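You operate a simulated robot arm through the tools that you are given. There is no shell and no other tool. Be economical: measure what you need, move in short steps, check, and stop when the job is done.

You run a simulated robot arm. Do the job below in one go: nothing can be reset, and whatever is moved stays where it is left.

JOB
Take the black extension ring and leave it on top of the red carton. Then fetch the gold extension ring and set it on the thick brass disc. Then put the small purple filter on top of the green extension ring. Then close the grey knobbed door. Then put the red peg on the rear top of the cleaning table away on the top of the long bench. Then fetch the squat black lens and set it on the riser of the wash bench. Then take the orange extension ring on the bed top and put it away on the blue ring mat. Then put the blue bolts box on the rear top of the cleaning table. The order counts.

Only the result counts: the job must be done as asked and must still hold three seconds after the hand-in. Knocking over, shifting, dropping, spilling or breaking anything else fails it.

ROBOT AND FRAMES
A 7-joint arm with a vacuum gripper on a trunk, on a base that drives. Base frame: it is fixed to the floor where the robot stands at the start and does not move with it; the origin is under the middle of the robot, x ahead of it, y to its left, z up. Units: mm, degrees, N and s.
With the tool pointing down near the work surface it reaches from about 100 to 340 mm from the robot's upright axis, wherever it stands. Its first joint turns from -69.0 to 172.0 degrees. Places, roughly: black extension ring [500, 0, 750]; blue bolts box [5500, -1250, 500]; blue ring mat [700, -100, 800]; gold extension ring [500, -250, 750]; green extension ring [-1000, 0, 750]; grey knobbed door [1500, -200, 900]; orange extension ring [5500, -1500, 500]; rear top of the cleaning table (97x24 cm) [2600, 380, 780]; red carton (11x9x8 cm) [1300, -100, 300]; red peg [2750, 250, 750]; riser of the wash bench (56x14 cm) [2840, 1920, 900]; small purple filter (3x4x3 cm) [1200, -200, 800]; squat black lens (7x7x4 cm) [3700, -2300, 800]; thick brass disc (9x9x3 cm) [3200, 1700, 800]; top of the long bench [-1000, -300, 800]. Payload 1.06 kg.
Tool frame: the origin (TCP) lies in the middle of the cups' lips, and z points out of the cups. The gripper has 1 cup of 24 mm across, covering 24 by 24 mm (tool x, y); the bellows give 8 mm. With the vacuum on, a cup seals on a smooth face that it is pressed against (1 to 4 N); it does not hold porous or soft things. The pull reaches 23 N.
Orientation is that of the tool frame in the base frame, as a unit quaternion [x, y, z, w]. With the cups facing straight down, the tool's x points along the base's -x, its y along +y and its z along -z.

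CONTROLS
- The arm moves only by the tool jog_arm. Its argument "motion" is a list of rows, each an object (a shift or turn left out is 0, a gripper value left out holds the last) with "dp": the shift along the tool's x, y, z in units of 50 mm (1.0 is 50 mm), a list of three; "rot": the turn, a rotation vector about the tool's x, y, z in units of 6 degrees (1.0 is 6 degrees), a list of three; "vac": the vacuum: 1 switches it on, 0 off. In form: [{"dp": [x, y, z], "rot": [wx, wy, wz], "vac": vac}, ...]. A call has 1 to 10 rows; each row shifts and turns the commanded pose from where the row before left it, along the tool's axes as they then stand. A call with a number of a shift or a turn outside -1 to 1 is refused whole. Rows are played at 5 a second. More than 50 mm and 8.6 degrees between two rows, or a gripper value outside its range, and nothing of the call is played. Where a pose cannot be reached the arm comes as near as it can. A force on the tool above 40 N (or 10 N above the force at the start of the call, whichever is more), or a blocked arm, ends the call early, and 0.2 s more pass. The pull builds up within a second once a cup has sealed. Time passes only in rows, and 0.2 s behind the last, so rows that do not move give it time. It gives the time, the measured TCP pose, the force on the tool (base axes) and the pull of the vacuum at its end, in the units of the frame above (readings bear some noise), with the torque about the TCP (base axes, N m) and any sound that the robot's microphone picked up, and new pictures: "pictures" is both (left out), scene, wrist or none.
- Cameras (640 x 400 px; columns grow to the right, rows downward): "scene" is now at [162.9, -4, 1124]; the picture's right is [-0.07, -1.00, 0.00], its down [-0.87, 0.06, -0.49] and it looks along [0.49, -0.04, -0.87] (base axes); focal length 214 px, centre (320, 200). "wrist" rides on the gripper at [78, 19, -96] in the tool frame; the picture's right is [-0.24, 0.97, 0.00], its down [-0.71, -0.17, -0.68] and it looks along [-0.67, -0.16, 0.73] (tool axes); focal length 243 px, centre (320, 200). There is no depth. A picture from a camera that has moved, and an enlarged one, comes with that camera's place and axes in the base frame and with its lens.
- slide_trunk(by): slides the trunk up (or, below 0, down) by that many mm; the arm and the scene camera ride with it, the base frame stays. It gives what a move gives, with no picture.
- roll_base(legs): drives the robot by 1 to 6 legs, each [ahead, left, turn to the left] in mm, mm and degrees, along the robot's own axes; the way and the turn of a leg run together, so that a leg with both is an arc; at most 1500 mm and 180 degrees a leg. The arm and the cameras ride along, it lands a little off, and it stops where it bumps. It gives what a move gives, and a new picture of the scene camera.
- pan_tilt(pan, tilt): turns the head with the scene camera to pan (to the left, within 80 degrees either way) and tilt (down, from -29 to 69), counted from straight ahead of the robot. It gives what a move gives, and a new picture of the scene camera.
- enlarge(camera, box): a new picture of the part [left, top, right, bottom] of that camera's present view, enlarged. It takes no simulated time.
- job_done(): hands the job in; it is judged then, once.

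Go step by step. Nothing tells you exact positions but the pictures and the camera data: compare them with the known pose of the tool, close in by small moves and look again before you grip or let go. The budget is 217 turns and 260 pictures, counting those below and the enlarged ones. Unless the task says otherwise, let go and move clear before handing in, and close with one line.

The tools are called after "Call:" as a command line: name --argument value ..., lists and objects as JSON in quotes. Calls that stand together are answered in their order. jog_arm: Moves the arm, as the interface text tells. Its arguments: {"type":"object","properties":{"motion":{"type":"array","items":{"type":"object","properties":{"dp":{"type":"array","items":{"type":"number"}},"rot":{"type":"array","items":{"type":"number"}},"vac":{"type":"number"}}}},"pictures":{"type":"string","enum":["both","scene","wrist","none"]}},"required":["motion"]} The other tools are called the same way: slide_trunk (by) slides the trunk up or down; roll_base (legs) drives the base; pan_tilt (pan, tilt) turns the head that bears the scene camera; enlarge (camera, box) takes an enlarged picture of a part of a camera's view; job_done () hands the job in.

At the start:

```text
time_s: 0.0
position: [195.9, -274.3, 1093.1]
orientation: [0.0, 1.0, 0.0, 0.001]
wrist_force: [0.3, 0.2, -0.7]
torque: [-0.01, 0.0, 0.01]
pull: 0.1
trunk travel left (down, up): [-325.0, 167.0]
robot x, y, heading: [-3.8, -2.7, 0.2]
head pan, tilt: [-4.2, 60.5]
```

scene: 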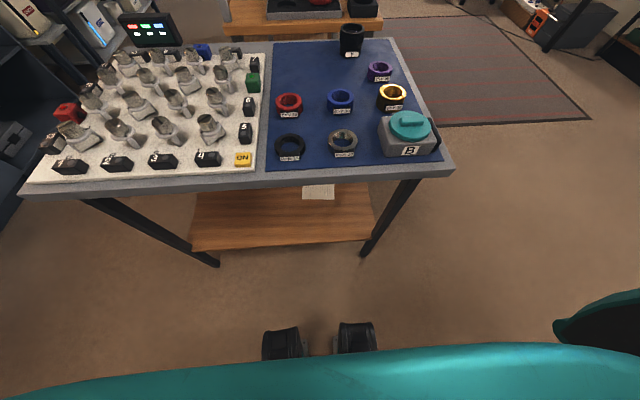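
wrist: 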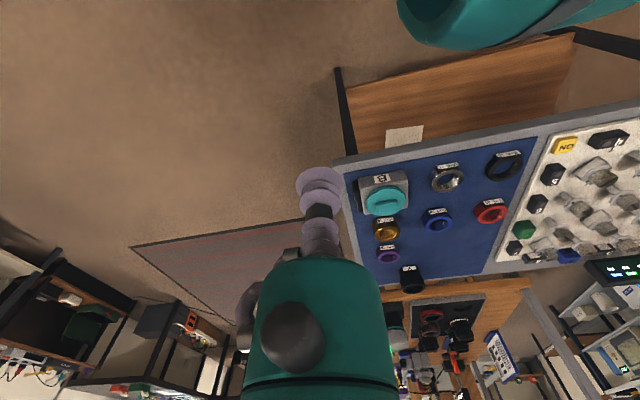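

I see a table ahead with a blue ring mat carrying black, grey, red, blue, gold and purple rings. I look ahead for the other places first.

Call:
pan_tilt --pan 0 --tilt 25

Call:
enlarge --camera "scene" --box '[200, 100, 440, 250]'

```text
time_s: 1.0
position: [196.3, -274.7, 1093.8]
orientation: [0.001, 1.0, 0.001, 0.001]
wrist_force: [-0.3, 0.4, 0.0]
torque: [0.01, 0.0, 0.02]
pull: 0.1
trunk travel left (down, up): [-325.0, 167.0]
robot x, y, heading: [-3.4, 5.8, -0.1]
head pan, tilt: [0.0, 25.0]
camera scene: at [189.1, 0.8, 1174.6], right [0.0, -1.0, 0.0], down [-0.42, 0.0, -0.91], along [0.91, 0.0, -0.42], focal length 214 px, centre (320, 200)
```

scene: 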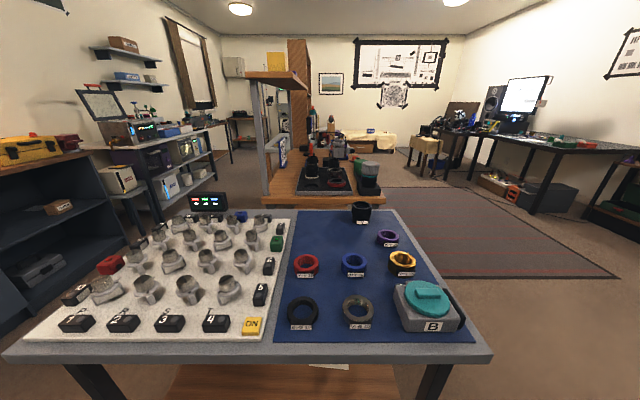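

```text
2.67 times, centred on (320, 175) of scene
camera zoom: at [189.1, 0.8, 1174.6], right [0.0, -1.0, 0.0], down [-0.42, 0.0, -0.91], along [0.91, 0.0, -0.42], focal length 572 px, centre (320, 267)
```

zoom: 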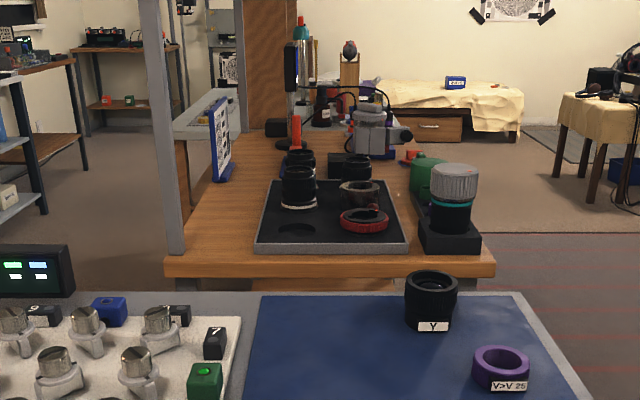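

Table ahead with the mat; a wooden bench behind it; bed far off. I drive up to the table, with a look at the rings close up.

Call:
roll_base --legs '[[200, 0, 0]]'

Call:
pan_tilt --pan 0 --tilt 55

Call:
enlarge --camera "scene" --box '[240, 60, 480, 210]'

```text
time_s: 2.6
position: [396.9, -274.1, 1093.3]
orientation: [0.0, 1.0, 0.0, 0.001]
wrist_force: [0.6, -0.2, 0.3]
torque: [-0.02, 0.03, 0.01]
pull: 0.1
trunk travel left (down, up): [-325.0, 167.0]
robot x, y, heading: [197.7, 0.1, -0.1]
head pan, tilt: [0.0, 25.0]
camera scene: at [389.4, 0.8, 1174.5], right [0.0, -1.0, 0.0], down [-0.42, 0.0, -0.91], along [0.91, 0.0, -0.42], focal length 214 px, centre (320, 200)
```

scene: 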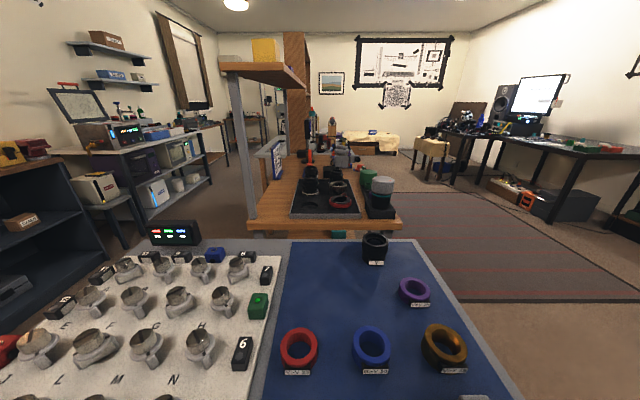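

```text
time_s: 3.6
position: [396.4, -274.5, 1093.9]
orientation: [0.0, 1.0, 0.0, 0.0]
wrist_force: [-0.1, -0.8, 0.6]
torque: [0.0, -0.01, -0.01]
pull: 0.1
trunk travel left (down, up): [-325.0, 167.0]
robot x, y, heading: [202.1, 0.2, -0.3]
head pan, tilt: [0.0, 55.0]
camera scene: at [369.0, 0.8, 1130.7], right [0.0, -1.0, 0.0], down [-0.82, 0.0, -0.57], along [0.57, 0.0, -0.82], focal length 214 px, centre (320, 200)
```

scene: 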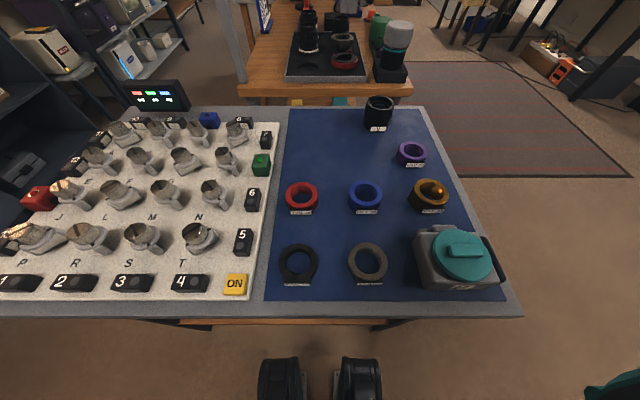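

```text
2.67 times, centred on (360, 135) of scene
camera zoom: at [369.0, 0.8, 1130.7], right [0.0, -1.0, 0.0], down [-0.82, 0.0, -0.57], along [0.57, 0.0, -0.82], focal length 572 px, centre (213, 373)
```

zoom: 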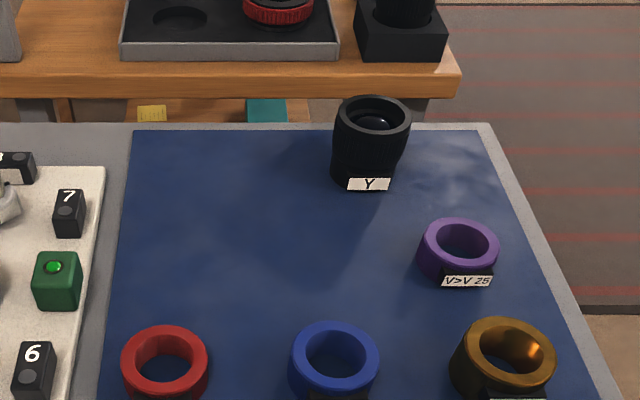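

I zoom on the black ring and its neighbours to judge where a cup can seal.

Call:
enlarge --camera "scene" --box '[260, 230, 340, 290]'

Call:
enlarge --camera "scene" --box '[390, 165, 470, 215]'

```text
6.67 times, centred on (300, 260) of scene
camera zoom: at [369.0, 0.8, 1130.7], right [0.0, -1.0, 0.0], down [-0.82, 0.0, -0.57], along [0.57, 0.0, -0.82], focal length 1430 px, centre (453, -200)
```

zoom: 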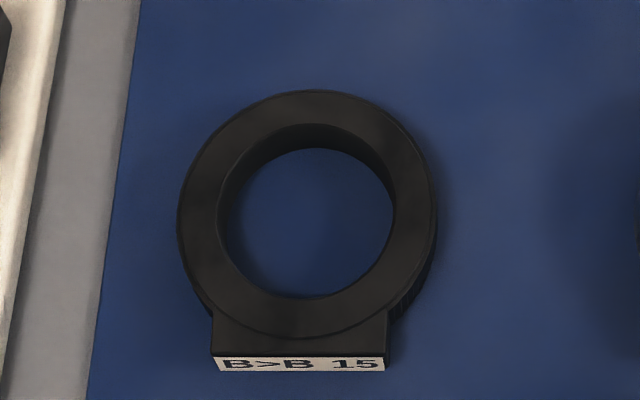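

```text
8.00 times, centred on (430, 190) of scene
camera zoom: at [369.0, 0.8, 1130.7], right [0.0, -1.0, 0.0], down [-0.82, 0.0, -0.57], along [0.57, 0.0, -0.82], focal length 1716 px, centre (-560, 280)
```

zoom: 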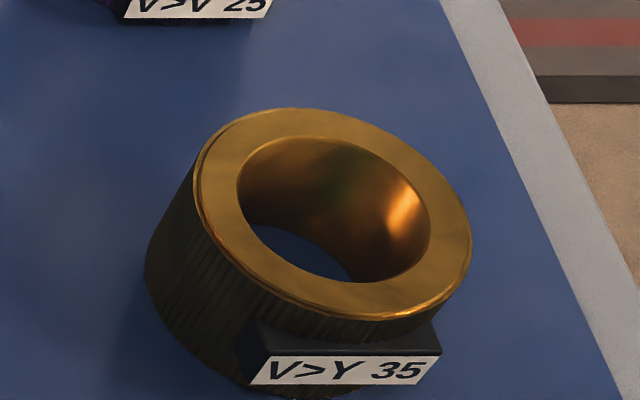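

The rings are about 68 mm across with a ~10 mm annulus; the black one is at about (495, 39). I move the tool above it, at a safe height, and look.

Call:
jog_arm --motion '[{"dp": [0, 0, 1]}, {"dp": [0, 0, 1]}, {"dp": [0, 1, 1]}, {"dp": [-0.5, 1, 0]}, {"dp": [-0.5, 1, 0]}, {"dp": [-0.5, 1, 0]}, {"dp": [-0.48, 1, 0]}, {"dp": [0, 1, 0]}, {"dp": [0, 0.27, 0]}]'

```text
refused: row 3 steps farther than a row can; nothing moved
```

Call:
jog_arm --motion '[{"dp": [0, 0, 1]}, {"dp": [0, 0, 1]}, {"dp": [0, 0, 1]}, {"dp": [-0.4, 0.9, 0]}, {"dp": [-0.4, 0.9, 0]}, {"dp": [-0.4, 0.9, 0]}, {"dp": [-0.4, 0.9, 0]}, {"dp": [-0.38, 0.9, 0]}, {"dp": [0, 0.9, 0]}, {"dp": [0, 0.87, 0]}]'

```text
time_s: 4.3
position: [402.0, -273.2, 991.0]
orientation: [-0.003, 0.999, -0.007, 0.044]
wrist_force: [2.0, 0.8, 5.4]
torque: [0.02, 0.59, -0.09]
pull: 0.0
out of reach, approached as far as the arm can: row 3
trunk travel left (down, up): [-325.0, 167.0]
robot x, y, heading: [199.1, -0.1, -0.1]
head pan, tilt: [0.0, 55.0]
stopped in row 3: the force on the tool passed its limit at 126 N (the readings are from after the stop); the commanded pose is now the measured one
camera scene: at [369.8, 0.3, 1130.5], right [0.0, -1.0, 0.0], down [-0.82, 0.0, -0.57], along [0.57, 0.0, -0.82], focal length 214 px, centre (320, 200)
camera wrist: at [315.3, -252.5, 1078.4], right [0.23, 0.97, 0.01], down [0.64, -0.16, 0.75], along [0.73, -0.17, -0.66], focal length 243 px, centre (320, 200)
```

scene: 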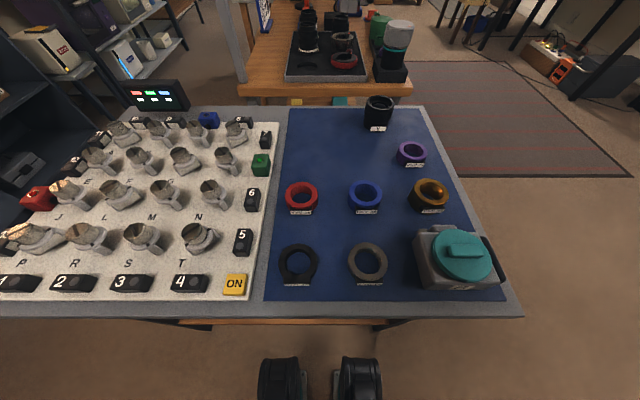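
wrist: 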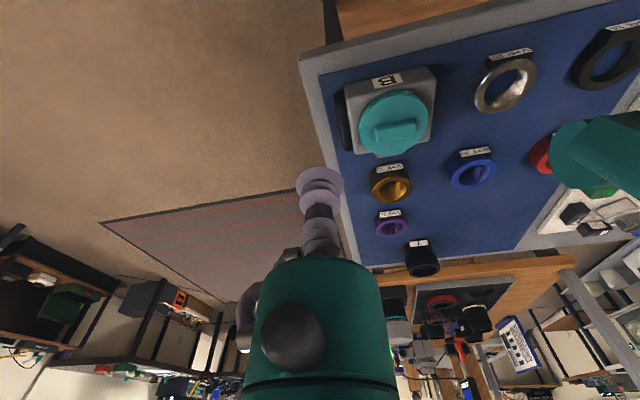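

The arm hit its limit going down there, so height must come from the trunk. I raise and level the tool, then swing over at this height.

Call:
jog_arm --motion '[{"dp": [0, 0, -0.8]}, {"rot": [-0.13, 0.84, 0.06]}, {"dp": [0, 0.9, 0]}, {"dp": [0, 0.9, 0]}, {"dp": [0, 0.9, 0]}, {"dp": [0, 0.9, 0]}]' --pictures "none"

```text
time_s: 5.8
position: [400.2, -98.8, 1029.7]
orientation: [-0.015, 1.0, -0.004, 0.002]
wrist_force: [5.9, -34.0, 3.1]
torque: [3.69, 1.01, 3.08]
pull: 0.1
trunk travel left (down, up): [-325.0, 167.0]
robot x, y, heading: [197.6, 1.0, 0.1]
head pan, tilt: [0.0, 55.0]
stopped in row 6: the force on the tool passed its limit at 163 N (the readings are from after the stop); the commanded pose is now the measured one
```

The tool bumped, likely into the robot's own head. I back off a bit and look.

Call:
jog_arm --motion '[{"dp": [0, -0.8, 0]}]'

```text
time_s: 6.2
position: [399.9, -137.9, 1031.1]
orientation: [-0.013, 1.0, -0.003, 0.002]
wrist_force: [0.2, -0.1, 0.2]
torque: [0.01, 0.02, 0.03]
pull: 0.1
trunk travel left (down, up): [-325.0, 167.0]
robot x, y, heading: [199.3, -0.2, -0.0]
head pan, tilt: [0.0, 55.0]
camera scene: at [368.9, 0.0, 1130.6], right [0.0, -1.0, 0.0], down [-0.82, 0.0, -0.57], along [0.57, 0.0, -0.82], focal length 214 px, centre (320, 200)
camera wrist: at [321.0, -120.4, 1125.4], right [0.21, 0.98, -0.01], down [0.71, -0.15, 0.69], along [0.67, -0.15, -0.73], focal length 243 px, centre (320, 200)
```

scene: 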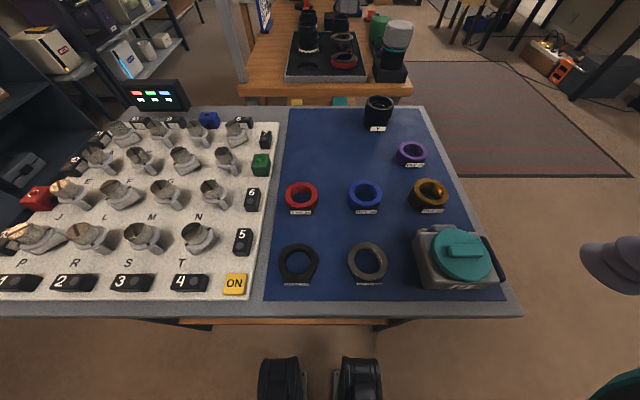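
wrist: 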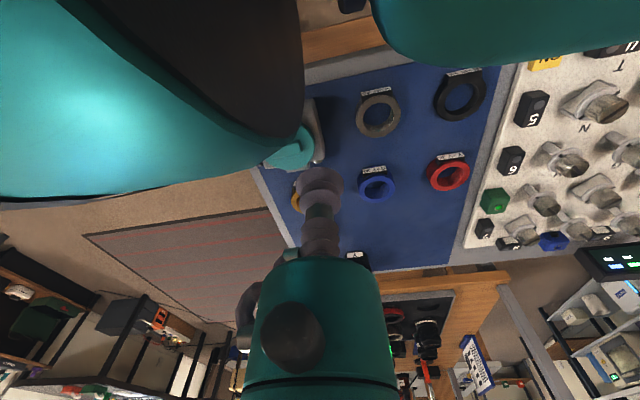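

I look at the arm with the head camera to understand how it is folded.

Call:
pan_tilt --pan -60 --tilt 30

```text
time_s: 7.5
position: [400.6, -137.3, 1030.8]
orientation: [-0.014, 1.0, -0.004, 0.002]
wrist_force: [0.1, -0.1, 0.2]
torque: [-0.01, -0.01, 0.0]
pull: 0.0
trunk travel left (down, up): [-325.0, 167.0]
robot x, y, heading: [198.9, 0.8, -0.1]
head pan, tilt: [-60.0, 30.0]
camera scene: at [380.1, -30.0, 1160.7], right [-0.35, -0.94, 0.0], down [-0.52, 0.19, -0.83], along [0.78, -0.29, -0.56], focal length 214 px, centre (320, 200)
```

scene: 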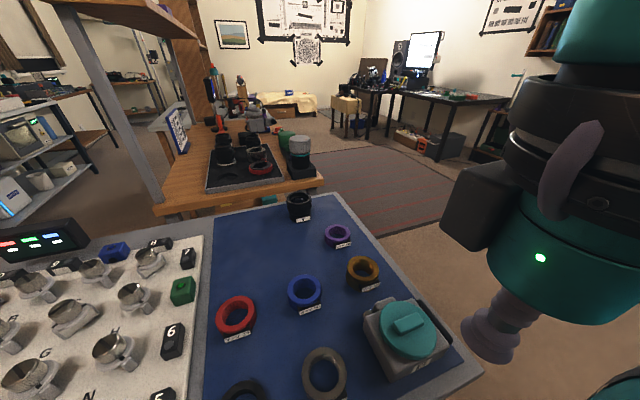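

The gripper hangs right beside the head. I recentre the head tilted down and first extend the tool forward before swinging left.

Call:
pan_tilt --pan 0 --tilt 65

Call:
jog_arm --motion '[{"dp": [-0.9, -0.2, 0]}, {"dp": [-0.9, -0.1, 0]}, {"dp": [-0.6, 0.6, 0]}, {"dp": [-0.1, 0.9, 0]}, {"dp": [0, 0.9, 0]}, {"dp": [0, 0.9, 0]}]'

```text
time_s: 8.8
position: [400.0, -136.8, 1030.0]
orientation: [-0.013, 1.0, -0.004, 0.002]
wrist_force: [-0.4, 0.1, 0.1]
torque: [0.03, 0.02, -0.02]
pull: 0.2
trunk travel left (down, up): [-325.0, 167.0]
robot x, y, heading: [199.8, -0.9, -0.0]
head pan, tilt: [0.0, 65.0]
camera scene: at [357.6, 0.7, 1119.0], right [0.0, -1.0, 0.0], down [-0.91, 0.0, -0.42], along [0.42, 0.0, -0.91], focal length 214 px, centre (320, 200)
```

scene: 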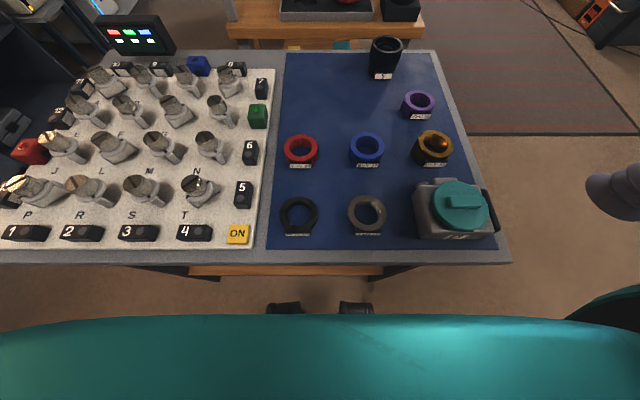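

```text
time_s: 10.2
position: [529.6, -58.3, 1032.4]
orientation: [-0.012, 1.0, -0.003, 0.001]
wrist_force: [-0.7, -0.4, 0.1]
torque: [-0.02, -0.01, 0.04]
pull: 0.1
out of reach, approached as far as the arm can: row 5, 6
trunk travel left (down, up): [-325.0, 167.0]
robot x, y, heading: [201.9, -0.2, -0.1]
head pan, tilt: [0.0, 65.0]
camera scene: at [358.1, 0.8, 1118.9], right [0.0, -1.0, 0.0], down [-0.91, 0.0, -0.42], along [0.42, 0.0, -0.91], focal length 214 px, centre (320, 200)
camera wrist: at [450.0, -39.9, 1127.3], right [0.21, 0.98, -0.01], down [0.71, -0.15, 0.69], along [0.67, -0.15, -0.72], focal length 243 px, centre (320, 200)
```

scene: 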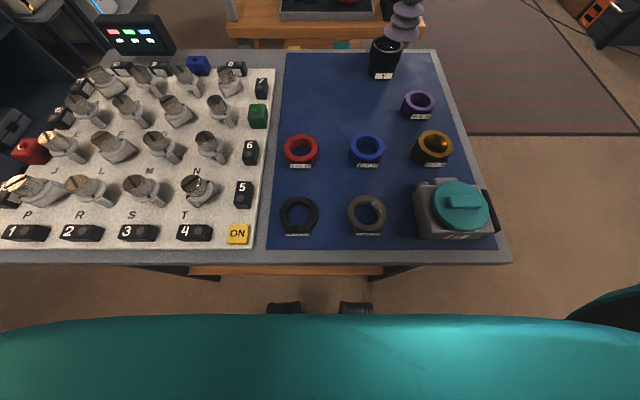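
wrist: 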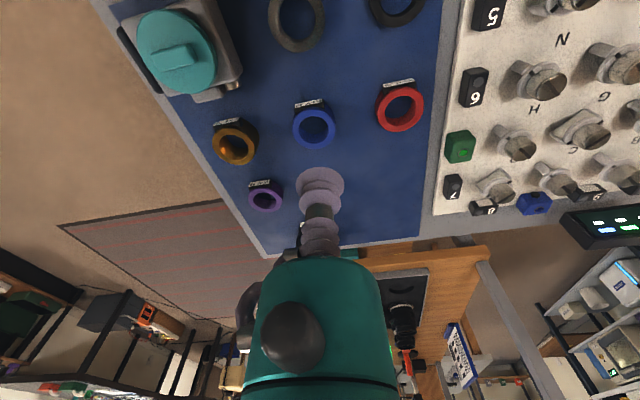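

Clear of the head now. I swing to y=39 and test going down.

Call:
jog_arm --motion '[{"dp": [0.35, 0.8, 0]}, {"dp": [0.2, 0.8, 0]}, {"dp": [0.1, 0.4, 0.3]}, {"dp": [0, 0, 0.6]}, {"dp": [0, 0, 0.6]}]'

```text
time_s: 11.4
position: [530.8, -59.2, 959.6]
orientation: [-0.013, 1.0, -0.004, 0.002]
wrist_force: [0.2, 0.5, -0.6]
torque: [0.0, -0.02, 0.0]
pull: 0.0
out of reach, approached as far as the arm can: row 1, 2, 3
trunk travel left (down, up): [-325.0, 167.0]
robot x, y, heading: [198.4, -1.7, 0.1]
head pan, tilt: [0.0, 65.0]
camera scene: at [357.8, 0.7, 1119.0], right [0.0, -1.0, 0.0], down [-0.91, 0.0, -0.42], along [0.42, 0.0, -0.91], focal length 214 px, centre (320, 200)
camera wrist: at [451.7, -40.6, 1056.2], right [0.21, 0.98, -0.01], down [0.71, -0.15, 0.69], along [0.67, -0.15, -0.73], focal length 243 px, centre (320, 200)
```

scene: 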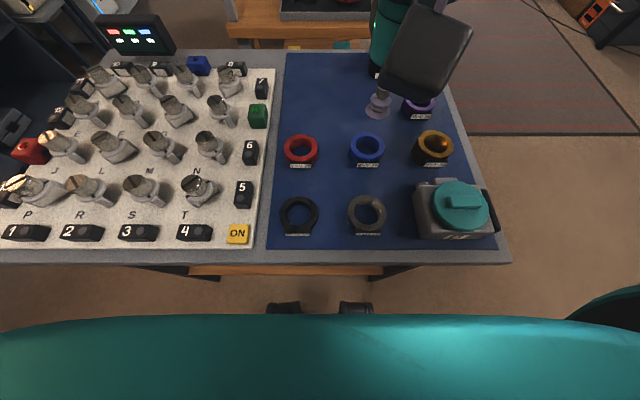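
wrist: 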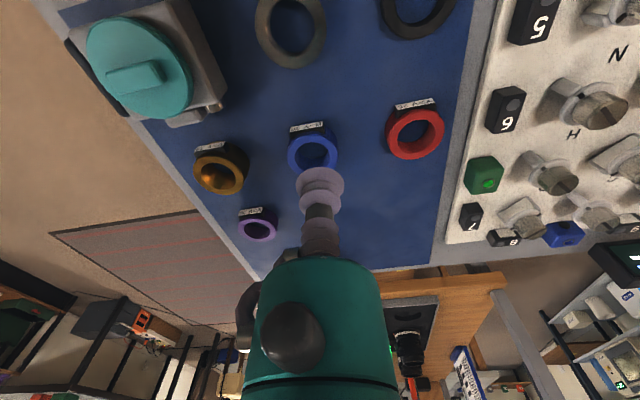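

Going down works here. Continue lower and then left.

Call:
jog_arm --motion '[{"dp": [0, 0, 0.8]}, {"dp": [0, 0, 0.8]}, {"dp": [0.4, 0.2, 0]}, {"dp": [0.2, 0.6, 0]}, {"dp": [0, 0.8, 0]}]'

```text
time_s: 12.6
position: [516.4, -54.3, 881.4]
orientation: [-0.013, 1.0, -0.003, 0.001]
wrist_force: [0.4, 0.5, -0.1]
torque: [-0.01, -0.03, -0.01]
pull: 0.1
out of reach, approached as far as the arm can: row 3, 4, 5
trunk travel left (down, up): [-325.0, 167.0]
robot x, y, heading: [199.1, -0.8, -0.0]
head pan, tilt: [0.0, 65.0]
camera scene: at [357.4, 0.7, 1119.0], right [0.0, -1.0, 0.0], down [-0.91, 0.0, -0.42], along [0.42, 0.0, -0.91], focal length 214 px, centre (320, 200)
camera wrist: at [437.1, -37.3, 976.1], right [0.21, 0.98, -0.01], down [0.71, -0.15, 0.69], along [0.67, -0.15, -0.73], focal length 243 px, centre (320, 200)
```

scene: 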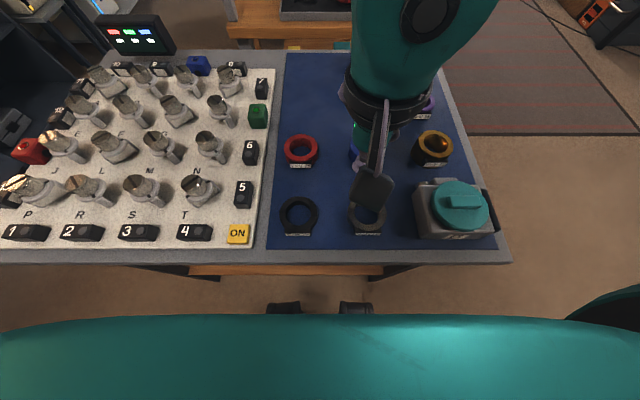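
wrist: 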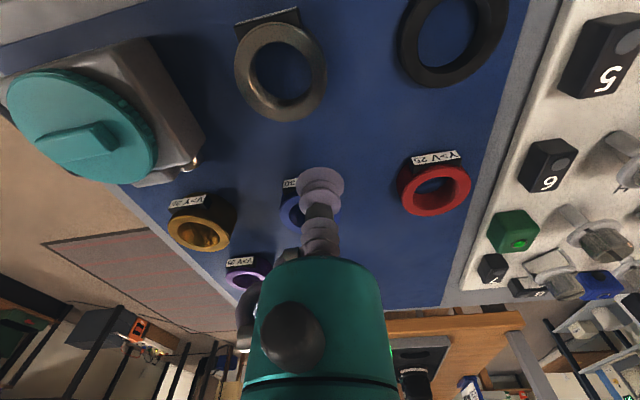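

The wrist joint seems at its limit, so I turn the tool with the swing (30° counterclockwise) and retry.

Call:
jog_arm --motion '[{"rot": [0, 0, -1]}, {"rot": [0, 0, -1]}, {"rot": [0, 0, -1]}, {"rot": [0, 0, -1]}, {"rot": [0, 0, -1]}, {"dp": [0.4, 0.7, 0]}, {"dp": [0.5, 0.8, 0]}]'

```text
time_s: 14.2
position: [451.2, -67.5, 886.9]
orientation: [-0.272, 0.962, -0.004, 0.001]
wrist_force: [-0.2, 0.9, 0.5]
torque: [0.02, -0.03, 0.02]
pull: 0.0
out of reach, approached as far as the arm can: row 6, 7
trunk travel left (down, up): [-325.0, 167.0]
robot x, y, heading: [200.7, -2.6, 0.1]
head pan, tilt: [0.0, 65.0]
camera scene: at [356.2, 0.9, 1119.2], right [0.0, -1.0, 0.0], down [-0.91, 0.0, -0.42], along [0.42, 0.0, -0.91], focal length 214 px, centre (320, 200)
camera wrist: at [373.4, -90.5, 982.6], right [-0.31, 0.95, -0.01], down [0.69, 0.23, 0.69], along [0.65, 0.21, -0.73], focal length 243 px, centre (320, 200)
```

scene: 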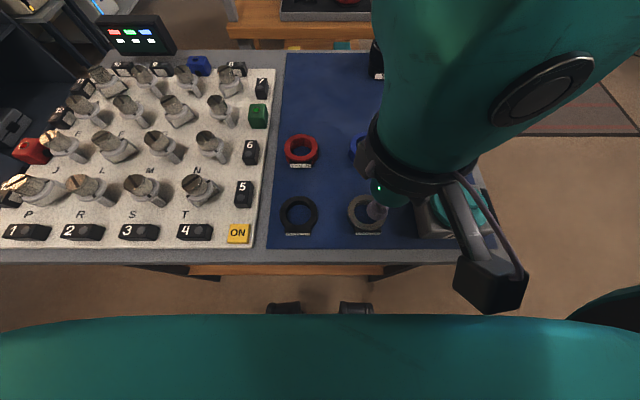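
wrist: 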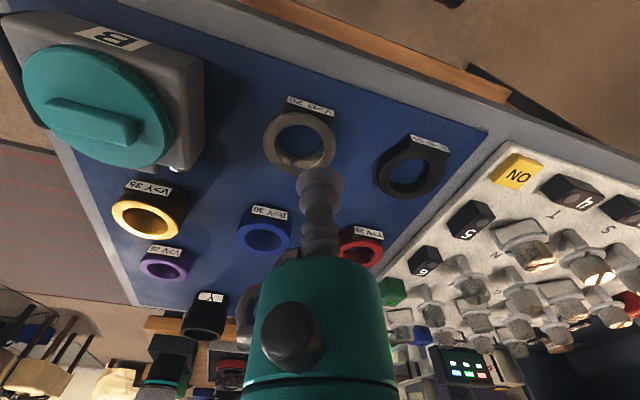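

Still limited. I test the other turning sense: back to 0° and on to about -30°, then left.

Call:
jog_arm --motion '[{"rot": [0, 0, 1]}, {"rot": [0, 0, 1]}, {"rot": [0, 0, 1]}, {"rot": [0, 0, 1]}, {"rot": [0, 0, 1]}, {"rot": [0, 0, 1]}, {"rot": [0, 0, 1]}, {"rot": [0, 0, 1]}, {"rot": [0, 0, 1]}, {"rot": [0, 0, 1]}]' --pictures "none"

Call:
jog_arm --motion '[{"dp": [-0.3, 0.6, 0]}, {"dp": [-0.3, 0.6, 0]}, {"dp": [-0.3, 0.6, 0]}]'

```text
time_s: 16.4
position: [451.1, -66.0, 885.6]
orientation: [0.247, 0.969, -0.003, 0.002]
wrist_force: [0.3, -0.3, -0.2]
torque: [0.03, -0.03, 0.02]
pull: 0.0
trunk travel left (down, up): [-325.0, 167.0]
robot x, y, heading: [200.3, 0.0, -0.1]
head pan, tilt: [0.0, 65.0]
```

```text
time_s: 17.2
position: [527.5, -54.6, 887.1]
orientation: [0.246, 0.969, -0.002, 0.003]
wrist_force: [0.1, 0.9, 0.4]
torque: [0.03, 0.0, 0.02]
pull: 0.0
out of reach, approached as far as the arm can: row 1, 2, 3
trunk travel left (down, up): [-325.0, 167.0]
robot x, y, heading: [197.7, 2.0, -0.2]
head pan, tilt: [0.0, 65.0]
camera scene: at [357.6, 0.8, 1119.0], right [0.0, -1.0, 0.0], down [-0.91, 0.0, -0.42], along [0.42, 0.0, -0.91], focal length 214 px, centre (320, 200)
camera wrist: at [467.1, 0.7, 982.8], right [0.67, 0.74, 0.0], down [0.54, -0.48, 0.69], along [0.51, -0.46, -0.72], focal length 243 px, centre (320, 200)
```

scene: 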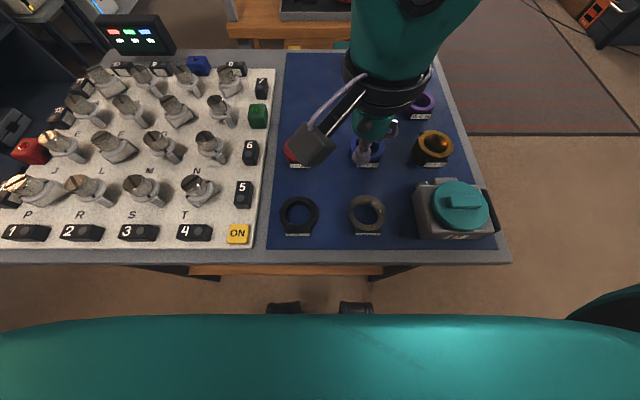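
wrist: 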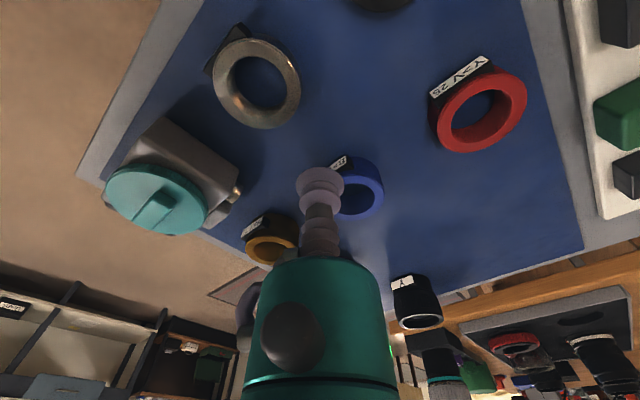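

The reach limit is in the first joint: the arm serves the robot's right side only. I raise a bit and turn the base left 50° so the mat lies to its right.

Call:
jog_arm --motion '[{"dp": [0, 0, -0.8]}, {"dp": [0, 0, -0.8]}]' --pictures "none"

Call:
roll_base --legs '[[0, 0, 50]]'

Call:
pan_tilt --pan -50 --tilt 60

```text
time_s: 17.8
position: [527.6, -54.1, 968.2]
orientation: [0.248, 0.969, -0.001, 0.002]
wrist_force: [-0.3, -0.7, -0.4]
torque: [-0.01, -0.02, -0.02]
pull: 0.1
trunk travel left (down, up): [-325.0, 167.0]
robot x, y, heading: [201.3, -0.5, -0.2]
head pan, tilt: [0.0, 65.0]
```

```text
time_s: 20.4
position: [451.4, 216.6, 965.8]
orientation: [-0.187, 0.982, -0.001, 0.003]
wrist_force: [-0.2, 0.5, -0.5]
torque: [0.01, 0.01, -0.01]
pull: 0.0
trunk travel left (down, up): [-325.0, 167.0]
robot x, y, heading: [195.7, 0.2, 50.3]
head pan, tilt: [0.0, 65.0]
camera scene: at [300.9, 121.5, 1119.0], right [0.77, -0.64, 0.0], down [-0.58, -0.7, -0.42], along [0.27, 0.33, -0.91], focal length 214 px, centre (320, 200)
```

scene: 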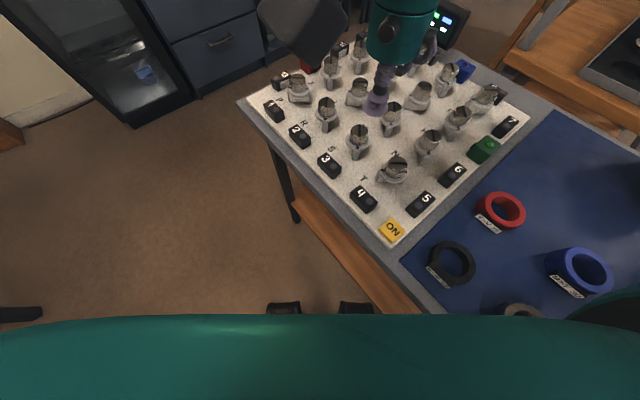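

```text
time_s: 21.6
position: [450.8, 218.5, 966.9]
orientation: [-0.187, 0.982, -0.001, 0.002]
wrist_force: [0.1, -0.2, 0.0]
torque: [0.01, 0.03, -0.05]
pull: 0.0
trunk travel left (down, up): [-325.0, 167.0]
robot x, y, heading: [199.6, 0.7, 50.2]
head pan, tilt: [-50.0, 60.0]
camera scene: at [328.8, 75.2, 1124.6], right [0.01, -1.0, 0.0], down [-0.87, -0.01, -0.5], along [0.5, 0.0, -0.87], focal length 214 px, centre (320, 200)
```

scene: 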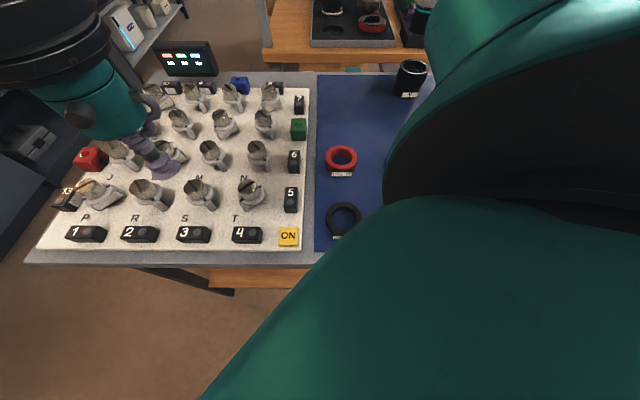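

The black ring is visible at about (490, 34). I level the yaw, descend to 850 and move towards it.

Call:
jog_arm --motion '[{"dp": [0, 0, 0.78], "rot": [0, 0, 0.9]}, {"dp": [0, 0, 0.78], "rot": [0, 0, 0.9]}, {"dp": [0, 0, 0.78], "rot": [0, 0, 0.9]}, {"rot": [0, 0, 0.9]}, {"dp": [-0.3, -0.9, 0]}, {"dp": [-0.3, -0.9, 0]}, {"dp": [-0.2, -0.9, 0]}, {"dp": [0, -0.9, 0]}]'

```text
time_s: 23.4
position: [496.3, 77.8, 853.0]
orientation: [0.0, 1.0, -0.001, 0.003]
wrist_force: [0.1, 0.4, 0.0]
torque: [-0.01, -0.01, 0.01]
pull: 0.0
out of reach, approached as far as the arm can: row 8
trunk travel left (down, up): [-325.0, 167.0]
robot x, y, heading: [199.2, 2.2, 50.3]
head pan, tilt: [-50.0, 60.0]
camera scene: at [328.7, 75.5, 1124.6], right [0.01, -1.0, 0.0], down [-0.87, -0.01, -0.5], along [0.5, 0.0, -0.87], focal length 214 px, centre (320, 200)
camera wrist: at [417.4, 97.7, 948.7], right [0.23, 0.97, 0.0], down [0.7, -0.17, 0.69], along [0.67, -0.16, -0.72], focal length 243 px, centre (320, 200)
```

scene: 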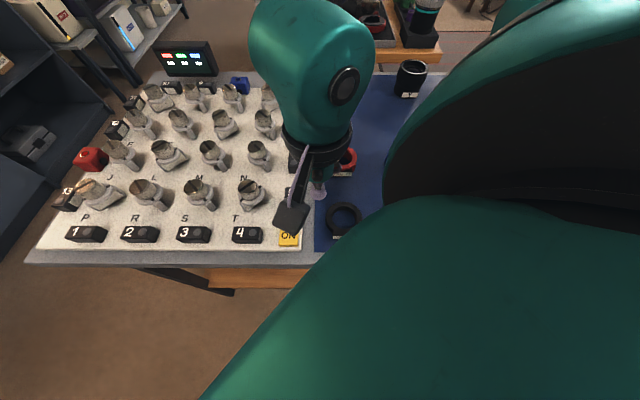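
wrist: 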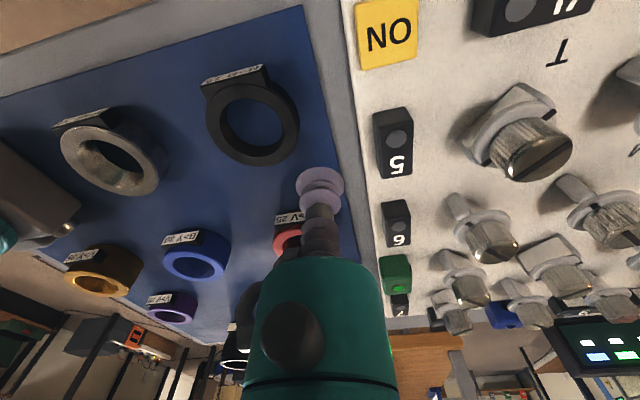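

The range is bounded on both sides in a way that suggests the ring should lie about 20° to the right. I turn the base back by 24° so the ring sits there.

Call:
roll_base --legs '[[0, 0, -24]]'

Call:
jog_arm --motion '[{"dp": [-0.1, 0.5, 0], "rot": [0, 0, -1]}, {"dp": [0, 0.5, 0], "rot": [0, 0, -1]}, {"dp": [0, 0.5, 0], "rot": [0, 0, -1]}, {"dp": [0, 0.5, 0], "rot": [0, 0, -1]}]'

```text
time_s: 25.1
position: [503.8, -48.6, 852.6]
orientation: [0.207, 0.978, -0.002, 0.002]
wrist_force: [0.5, 0.1, 1.0]
torque: [0.01, 0.01, -0.01]
pull: 0.0
trunk travel left (down, up): [-325.0, 167.0]
robot x, y, heading: [196.8, -0.5, 26.6]
head pan, tilt: [-50.0, 60.0]
camera scene: at [347.9, 16.7, 1124.6], right [-0.4, -0.92, 0.0], down [-0.79, 0.35, -0.5], along [0.46, -0.2, -0.87], focal length 214 px, centre (320, 200)
```

scene: 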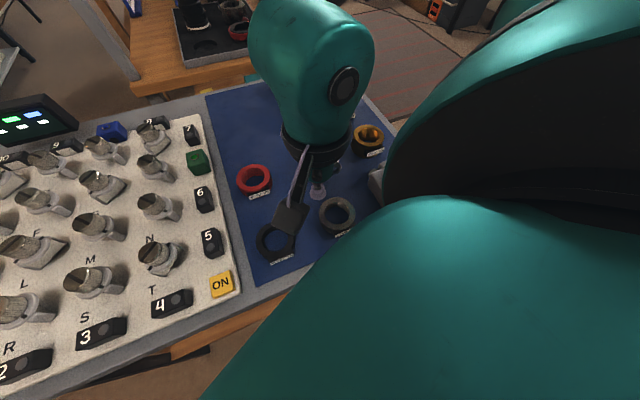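

```text
time_s: 26.1
position: [532.1, 45.8, 853.5]
orientation: [-0.001, 1.0, -0.002, 0.003]
wrist_force: [-0.6, -0.7, 0.8]
torque: [0.0, -0.02, -0.01]
pull: 0.1
trunk travel left (down, up): [-325.0, 167.0]
robot x, y, heading: [200.1, -1.7, 26.0]
head pan, tilt: [-50.0, 60.0]
camera scene: at [348.0, 17.0, 1124.6], right [-0.4, -0.92, 0.0], down [-0.79, 0.35, -0.5], along [0.46, -0.2, -0.87], focal length 214 px, centre (320, 200)
camera wrist: at [453.6, 65.3, 948.4], right [0.23, 0.97, 0.0], down [0.71, -0.17, 0.69], along [0.67, -0.16, -0.72], focal length 243 px, centre (320, 200)
```

scene: 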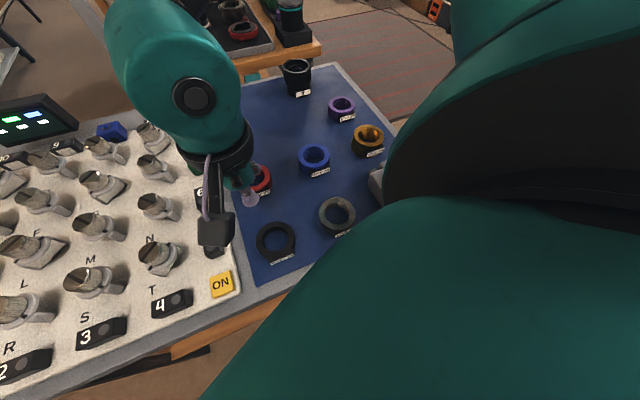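
wrist: 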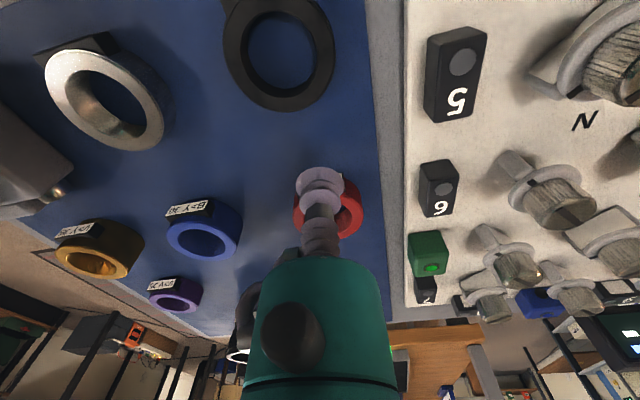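

The ring's centre comes out at about (487, 29) from both cameras. I go to 20 mm over its far rim and look closely.

Call:
jog_arm --motion '[{"dp": [0.32, -0.34, 0]}, {"dp": [0, 0, 0.8]}, {"dp": [0, 0, 0.76]}]' --pictures "wrist"

```text
time_s: 26.9
position: [519.9, 29.2, 787.4]
orientation: [0.0, 1.0, -0.001, 0.009]
wrist_force: [9.6, -8.0, 29.0]
torque: [0.17, 0.42, -0.04]
pull: 0.1
trunk travel left (down, up): [-325.0, 167.0]
robot x, y, heading: [201.4, 1.9, 26.2]
head pan, tilt: [-50.0, 60.0]
stopped in row 3: the force on the tool passed its limit at 102 N (the readings are from after the stop); the commanded pose is now the measured one
camera wrist: at [440.0, 48.6, 880.9], right [0.24, 0.97, 0.0], down [0.7, -0.17, 0.7], along [0.68, -0.16, -0.72], focal length 243 px, centre (320, 200)
```

wrist: 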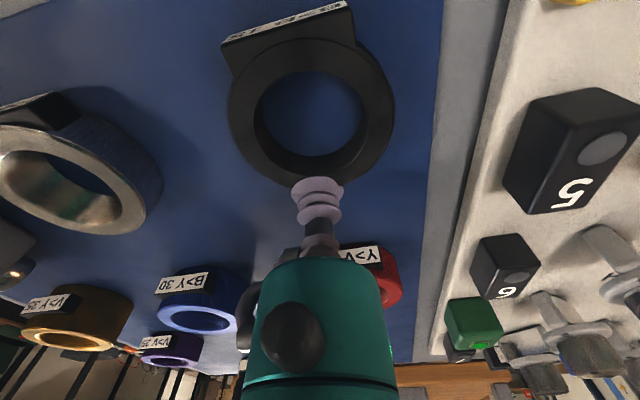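

Contact came already at z≈787: the mat is higher than thought, and the ring's centre is about (481, 35). I lift, shift onto the rim proper and press gently with vacuum.

Call:
jog_arm --motion '[{"dp": [0, 0, -0.3], "rot": [0, 0.15, 0]}, {"dp": [0.25, 0.12, 0], "vac": 1}, {"dp": [0, 0, 0.1]}, {"dp": [0, 0, 0.06]}, {"dp": [0, 0, 0.06]}, {"dp": [0, 0, 0.06]}]' --pictures "wrist"

```text
time_s: 28.4
position: [506.7, 37.1, 788.3]
orientation: [0.0, 1.0, 0.002, 0.0]
wrist_force: [-1.0, -7.5, 27.9]
torque: [0.15, -0.01, 0.06]
pull: 0.0
trunk travel left (down, up): [-325.0, 167.0]
robot x, y, heading: [200.5, 1.1, 26.3]
head pan, tilt: [-50.0, 60.0]
stopped in row 6: the force on the tool passed its limit at 43 N (the readings are from after the stop); the commanded pose is now the measured one
camera wrist: at [427.8, 54.8, 884.6], right [0.24, 0.97, 0.01], down [0.71, -0.17, 0.69], along [0.67, -0.16, -0.73], focal length 243 px, centre (320, 200)
```

wrist: 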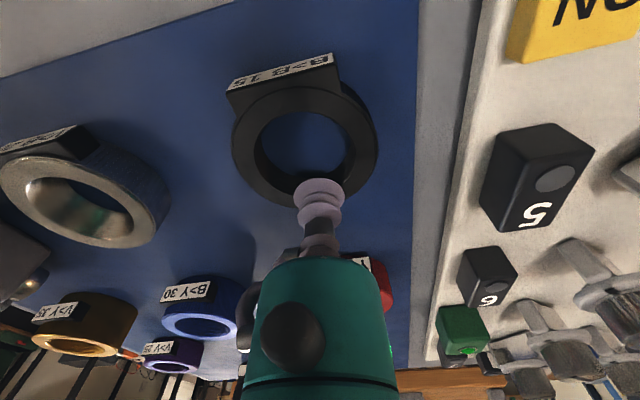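

Pressed too hard there; I ease off to a light touch and wait to see if a seal builds.

Call:
jog_arm --motion '[{"dp": [0, 0, -0.05]}, {}, {}, {}]' --pictures "none"

Call:
jog_arm --motion '[{"dp": [0, 0, -0.05]}, {}, {}]' --pictures "none"

Call:
enlarge --camera "wrist" --box '[220, 40, 420, 240]'

```text
time_s: 29.4
position: [506.5, 35.5, 790.7]
orientation: [0.0, 1.0, 0.001, 0.001]
wrist_force: [-0.7, -2.2, 5.4]
torque: [0.03, 0.01, -0.01]
pull: 0.0
trunk travel left (down, up): [-325.0, 167.0]
robot x, y, heading: [199.4, 0.6, 26.3]
head pan, tilt: [-50.0, 60.0]
```

```text
time_s: 30.2
position: [507.4, 36.6, 793.0]
orientation: [0.0, 1.0, 0.001, -0.001]
wrist_force: [-0.1, 1.6, 3.8]
torque: [0.02, 0.0, 0.0]
pull: 0.0
trunk travel left (down, up): [-325.0, 167.0]
robot x, y, heading: [201.9, 4.6, 26.1]
head pan, tilt: [-50.0, 60.0]
```

```text
2.00 times, centred on (320, 140) of wrist
camera zoom: at [428.4, 55.0, 888.2], right [0.23, 0.97, 0.0], down [0.71, -0.17, 0.69], along [0.67, -0.16, -0.73], focal length 485 px, centre (320, 320)
```

zoom: 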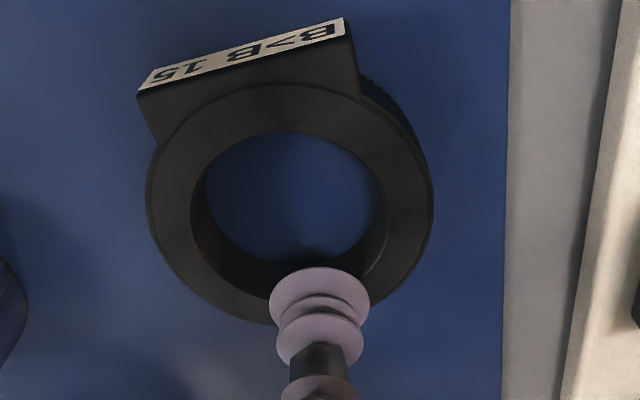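

No seal on the rim. I test whether the cup meets anything over the ring's centre (vacuum off first).

Call:
jog_arm --motion '[{"dp": [0, 0, -0.1], "vac": 0}, {"dp": [0.5, -0.03, 0]}, {"dp": [0, 0, 0.1]}, {"dp": [0, 0, 0.08]}, {"dp": [0, 0, 0.06]}]' --pictures "wrist"

```text
time_s: 31.4
position: [483.4, 35.1, 789.5]
orientation: [0.0, 1.0, 0.002, 0.001]
wrist_force: [-0.8, -5.7, 25.5]
torque: [0.11, -0.04, -0.02]
pull: 0.0
trunk travel left (down, up): [-325.0, 167.0]
robot x, y, heading: [198.9, -0.4, 26.3]
head pan, tilt: [-50.0, 60.0]
stopped in row 5: the force on the tool passed its limit at 46 N (the readings are from after the stop); the commanded pose is now the measured one
camera wrist: at [403.4, 53.6, 884.6], right [0.24, 0.97, 0.01], down [0.71, -0.18, 0.69], along [0.67, -0.16, -0.73], focal length 243 px, centre (320, 200)
```

wrist: 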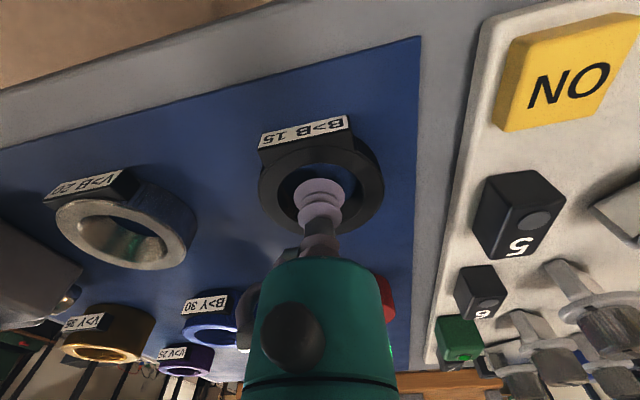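

There is firm contact over the centre at the ring's top height. I try the vacuum there with a light touch.

Call:
jog_arm --motion '[{"dp": [0, 0, -0.06], "vac": 1}, {}, {}, {}, {}]' --pictures "none"

```text
time_s: 32.6
position: [482.8, 35.8, 791.5]
orientation: [0.0, 1.0, 0.003, 0.002]
wrist_force: [-0.7, -0.5, 0.5]
torque: [0.01, 0.04, 0.02]
pull: 22.9
trunk travel left (down, up): [-325.0, 167.0]
robot x, y, heading: [200.1, -1.0, 26.3]
head pan, tilt: [-50.0, 60.0]
```

Sealed at 22.9 N. I lift gently.

Call:
jog_arm --motion '[{"dp": [0, 0, -0.4]}, {"dp": [0, 0, -0.8]}, {"dp": [0, 0, -0.8]}, {"dp": [0, 0, -0.8]}]'

```text
time_s: 33.6
position: [482.8, 33.6, 932.0]
orientation: [0.0, 1.0, 0.003, 0.001]
wrist_force: [0.6, 0.1, -0.4]
torque: [-0.03, -0.02, 0.0]
pull: 23.3
trunk travel left (down, up): [-325.0, 167.0]
robot x, y, heading: [200.5, 1.0, 26.4]
head pan, tilt: [-50.0, 60.0]
camera scene: at [348.1, 16.4, 1124.6], right [-0.4, -0.92, 0.0], down [-0.79, 0.35, -0.5], along [0.46, -0.2, -0.87], focal length 214 px, centre (320, 200)
camera wrist: at [403.4, 52.1, 1027.1], right [0.23, 0.97, 0.01], down [0.71, -0.17, 0.69], along [0.67, -0.16, -0.73], focal length 243 px, centre (320, 200)
```

scene: 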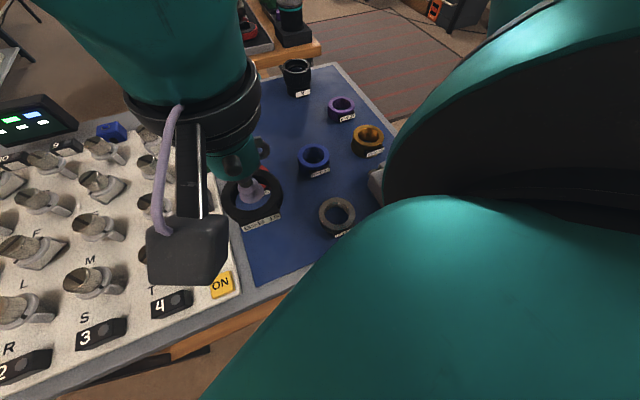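
wrist: 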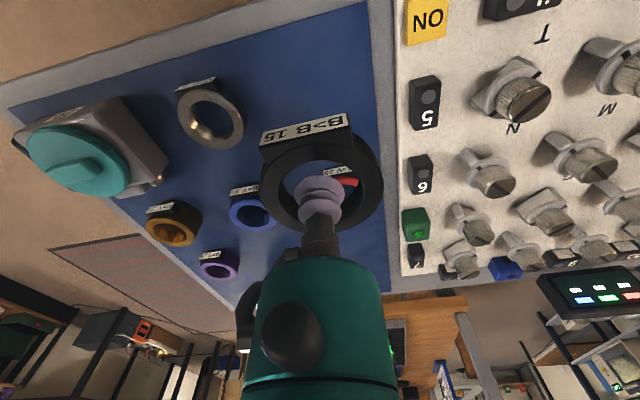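

The black ring hangs safely. I back off from the table into free space and test the arm's swing range there.

Call:
roll_base --legs '[[-350, 0, 0]]'

Call:
pan_tilt --pan 60 --tilt 10

Call:
jog_arm --motion '[{"dp": [0, 0.6, 0], "rot": [0, 0, -0.5]}, {"dp": [0, 0.8, 0], "rot": [0, 0, -0.8]}, {"dp": [0, 0.8, 0], "rot": [0, 0, -0.8]}, {"dp": [0, 0.8, 0], "rot": [0, 0, -0.8]}]' --pictures "none"

```text
time_s: 35.9
position: [166.9, -122.2, 930.6]
orientation: [0.001, 1.0, 0.003, 0.002]
wrist_force: [0.2, 0.6, -0.8]
torque: [0.0, -0.01, 0.04]
pull: 23.1
trunk travel left (down, up): [-325.0, 167.0]
robot x, y, heading: [-115.1, -152.9, 26.0]
head pan, tilt: [-50.0, 60.0]
camera scene: at [32.9, -139.5, 1124.6], right [-0.4, -0.92, 0.0], down [-0.79, 0.35, -0.5], along [0.46, -0.2, -0.87], focal length 214 px, centre (320, 200)
```

scene: 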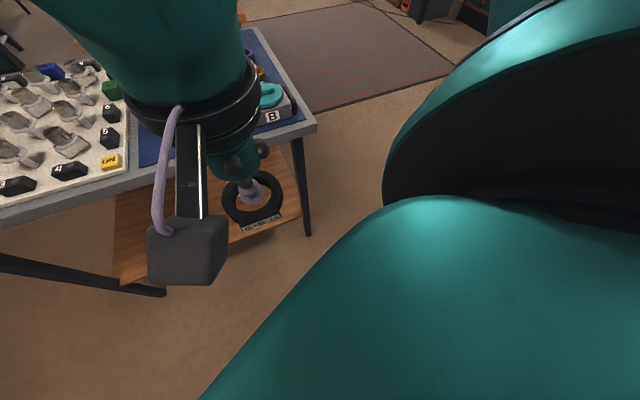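

```text
time_s: 37.8
position: [168.2, -122.5, 931.5]
orientation: [0.001, 1.0, 0.003, 0.002]
wrist_force: [0.7, -0.6, -0.9]
torque: [0.02, 0.05, -0.03]
pull: 22.6
trunk travel left (down, up): [-325.0, 167.0]
robot x, y, heading: [-118.4, -155.3, 26.2]
head pan, tilt: [60.0, 10.0]
camera scene: at [-21.7, -19.8, 1199.0], right [1.0, -0.07, 0.0], down [-0.01, -0.17, -0.98], along [0.06, 0.98, -0.17], focal length 214 px, centre (320, 200)
```

scene: 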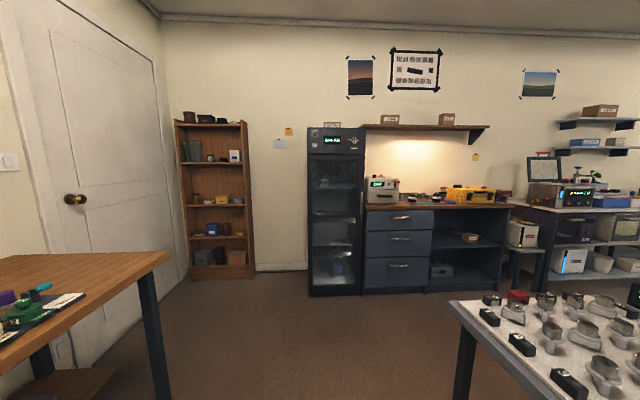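

```text
time_s: 38.8
position: [273.2, -37.0, 934.2]
orientation: [-0.151, 0.989, 0.002, 0.002]
wrist_force: [0.9, 0.6, -0.7]
torque: [0.0, 0.03, 0.01]
pull: 22.6
out of reach, approached as far as the arm can: row 2, 3, 4
trunk travel left (down, up): [-325.0, 167.0]
robot x, y, heading: [-113.7, -157.9, 26.2]
head pan, tilt: [60.0, 10.0]
```

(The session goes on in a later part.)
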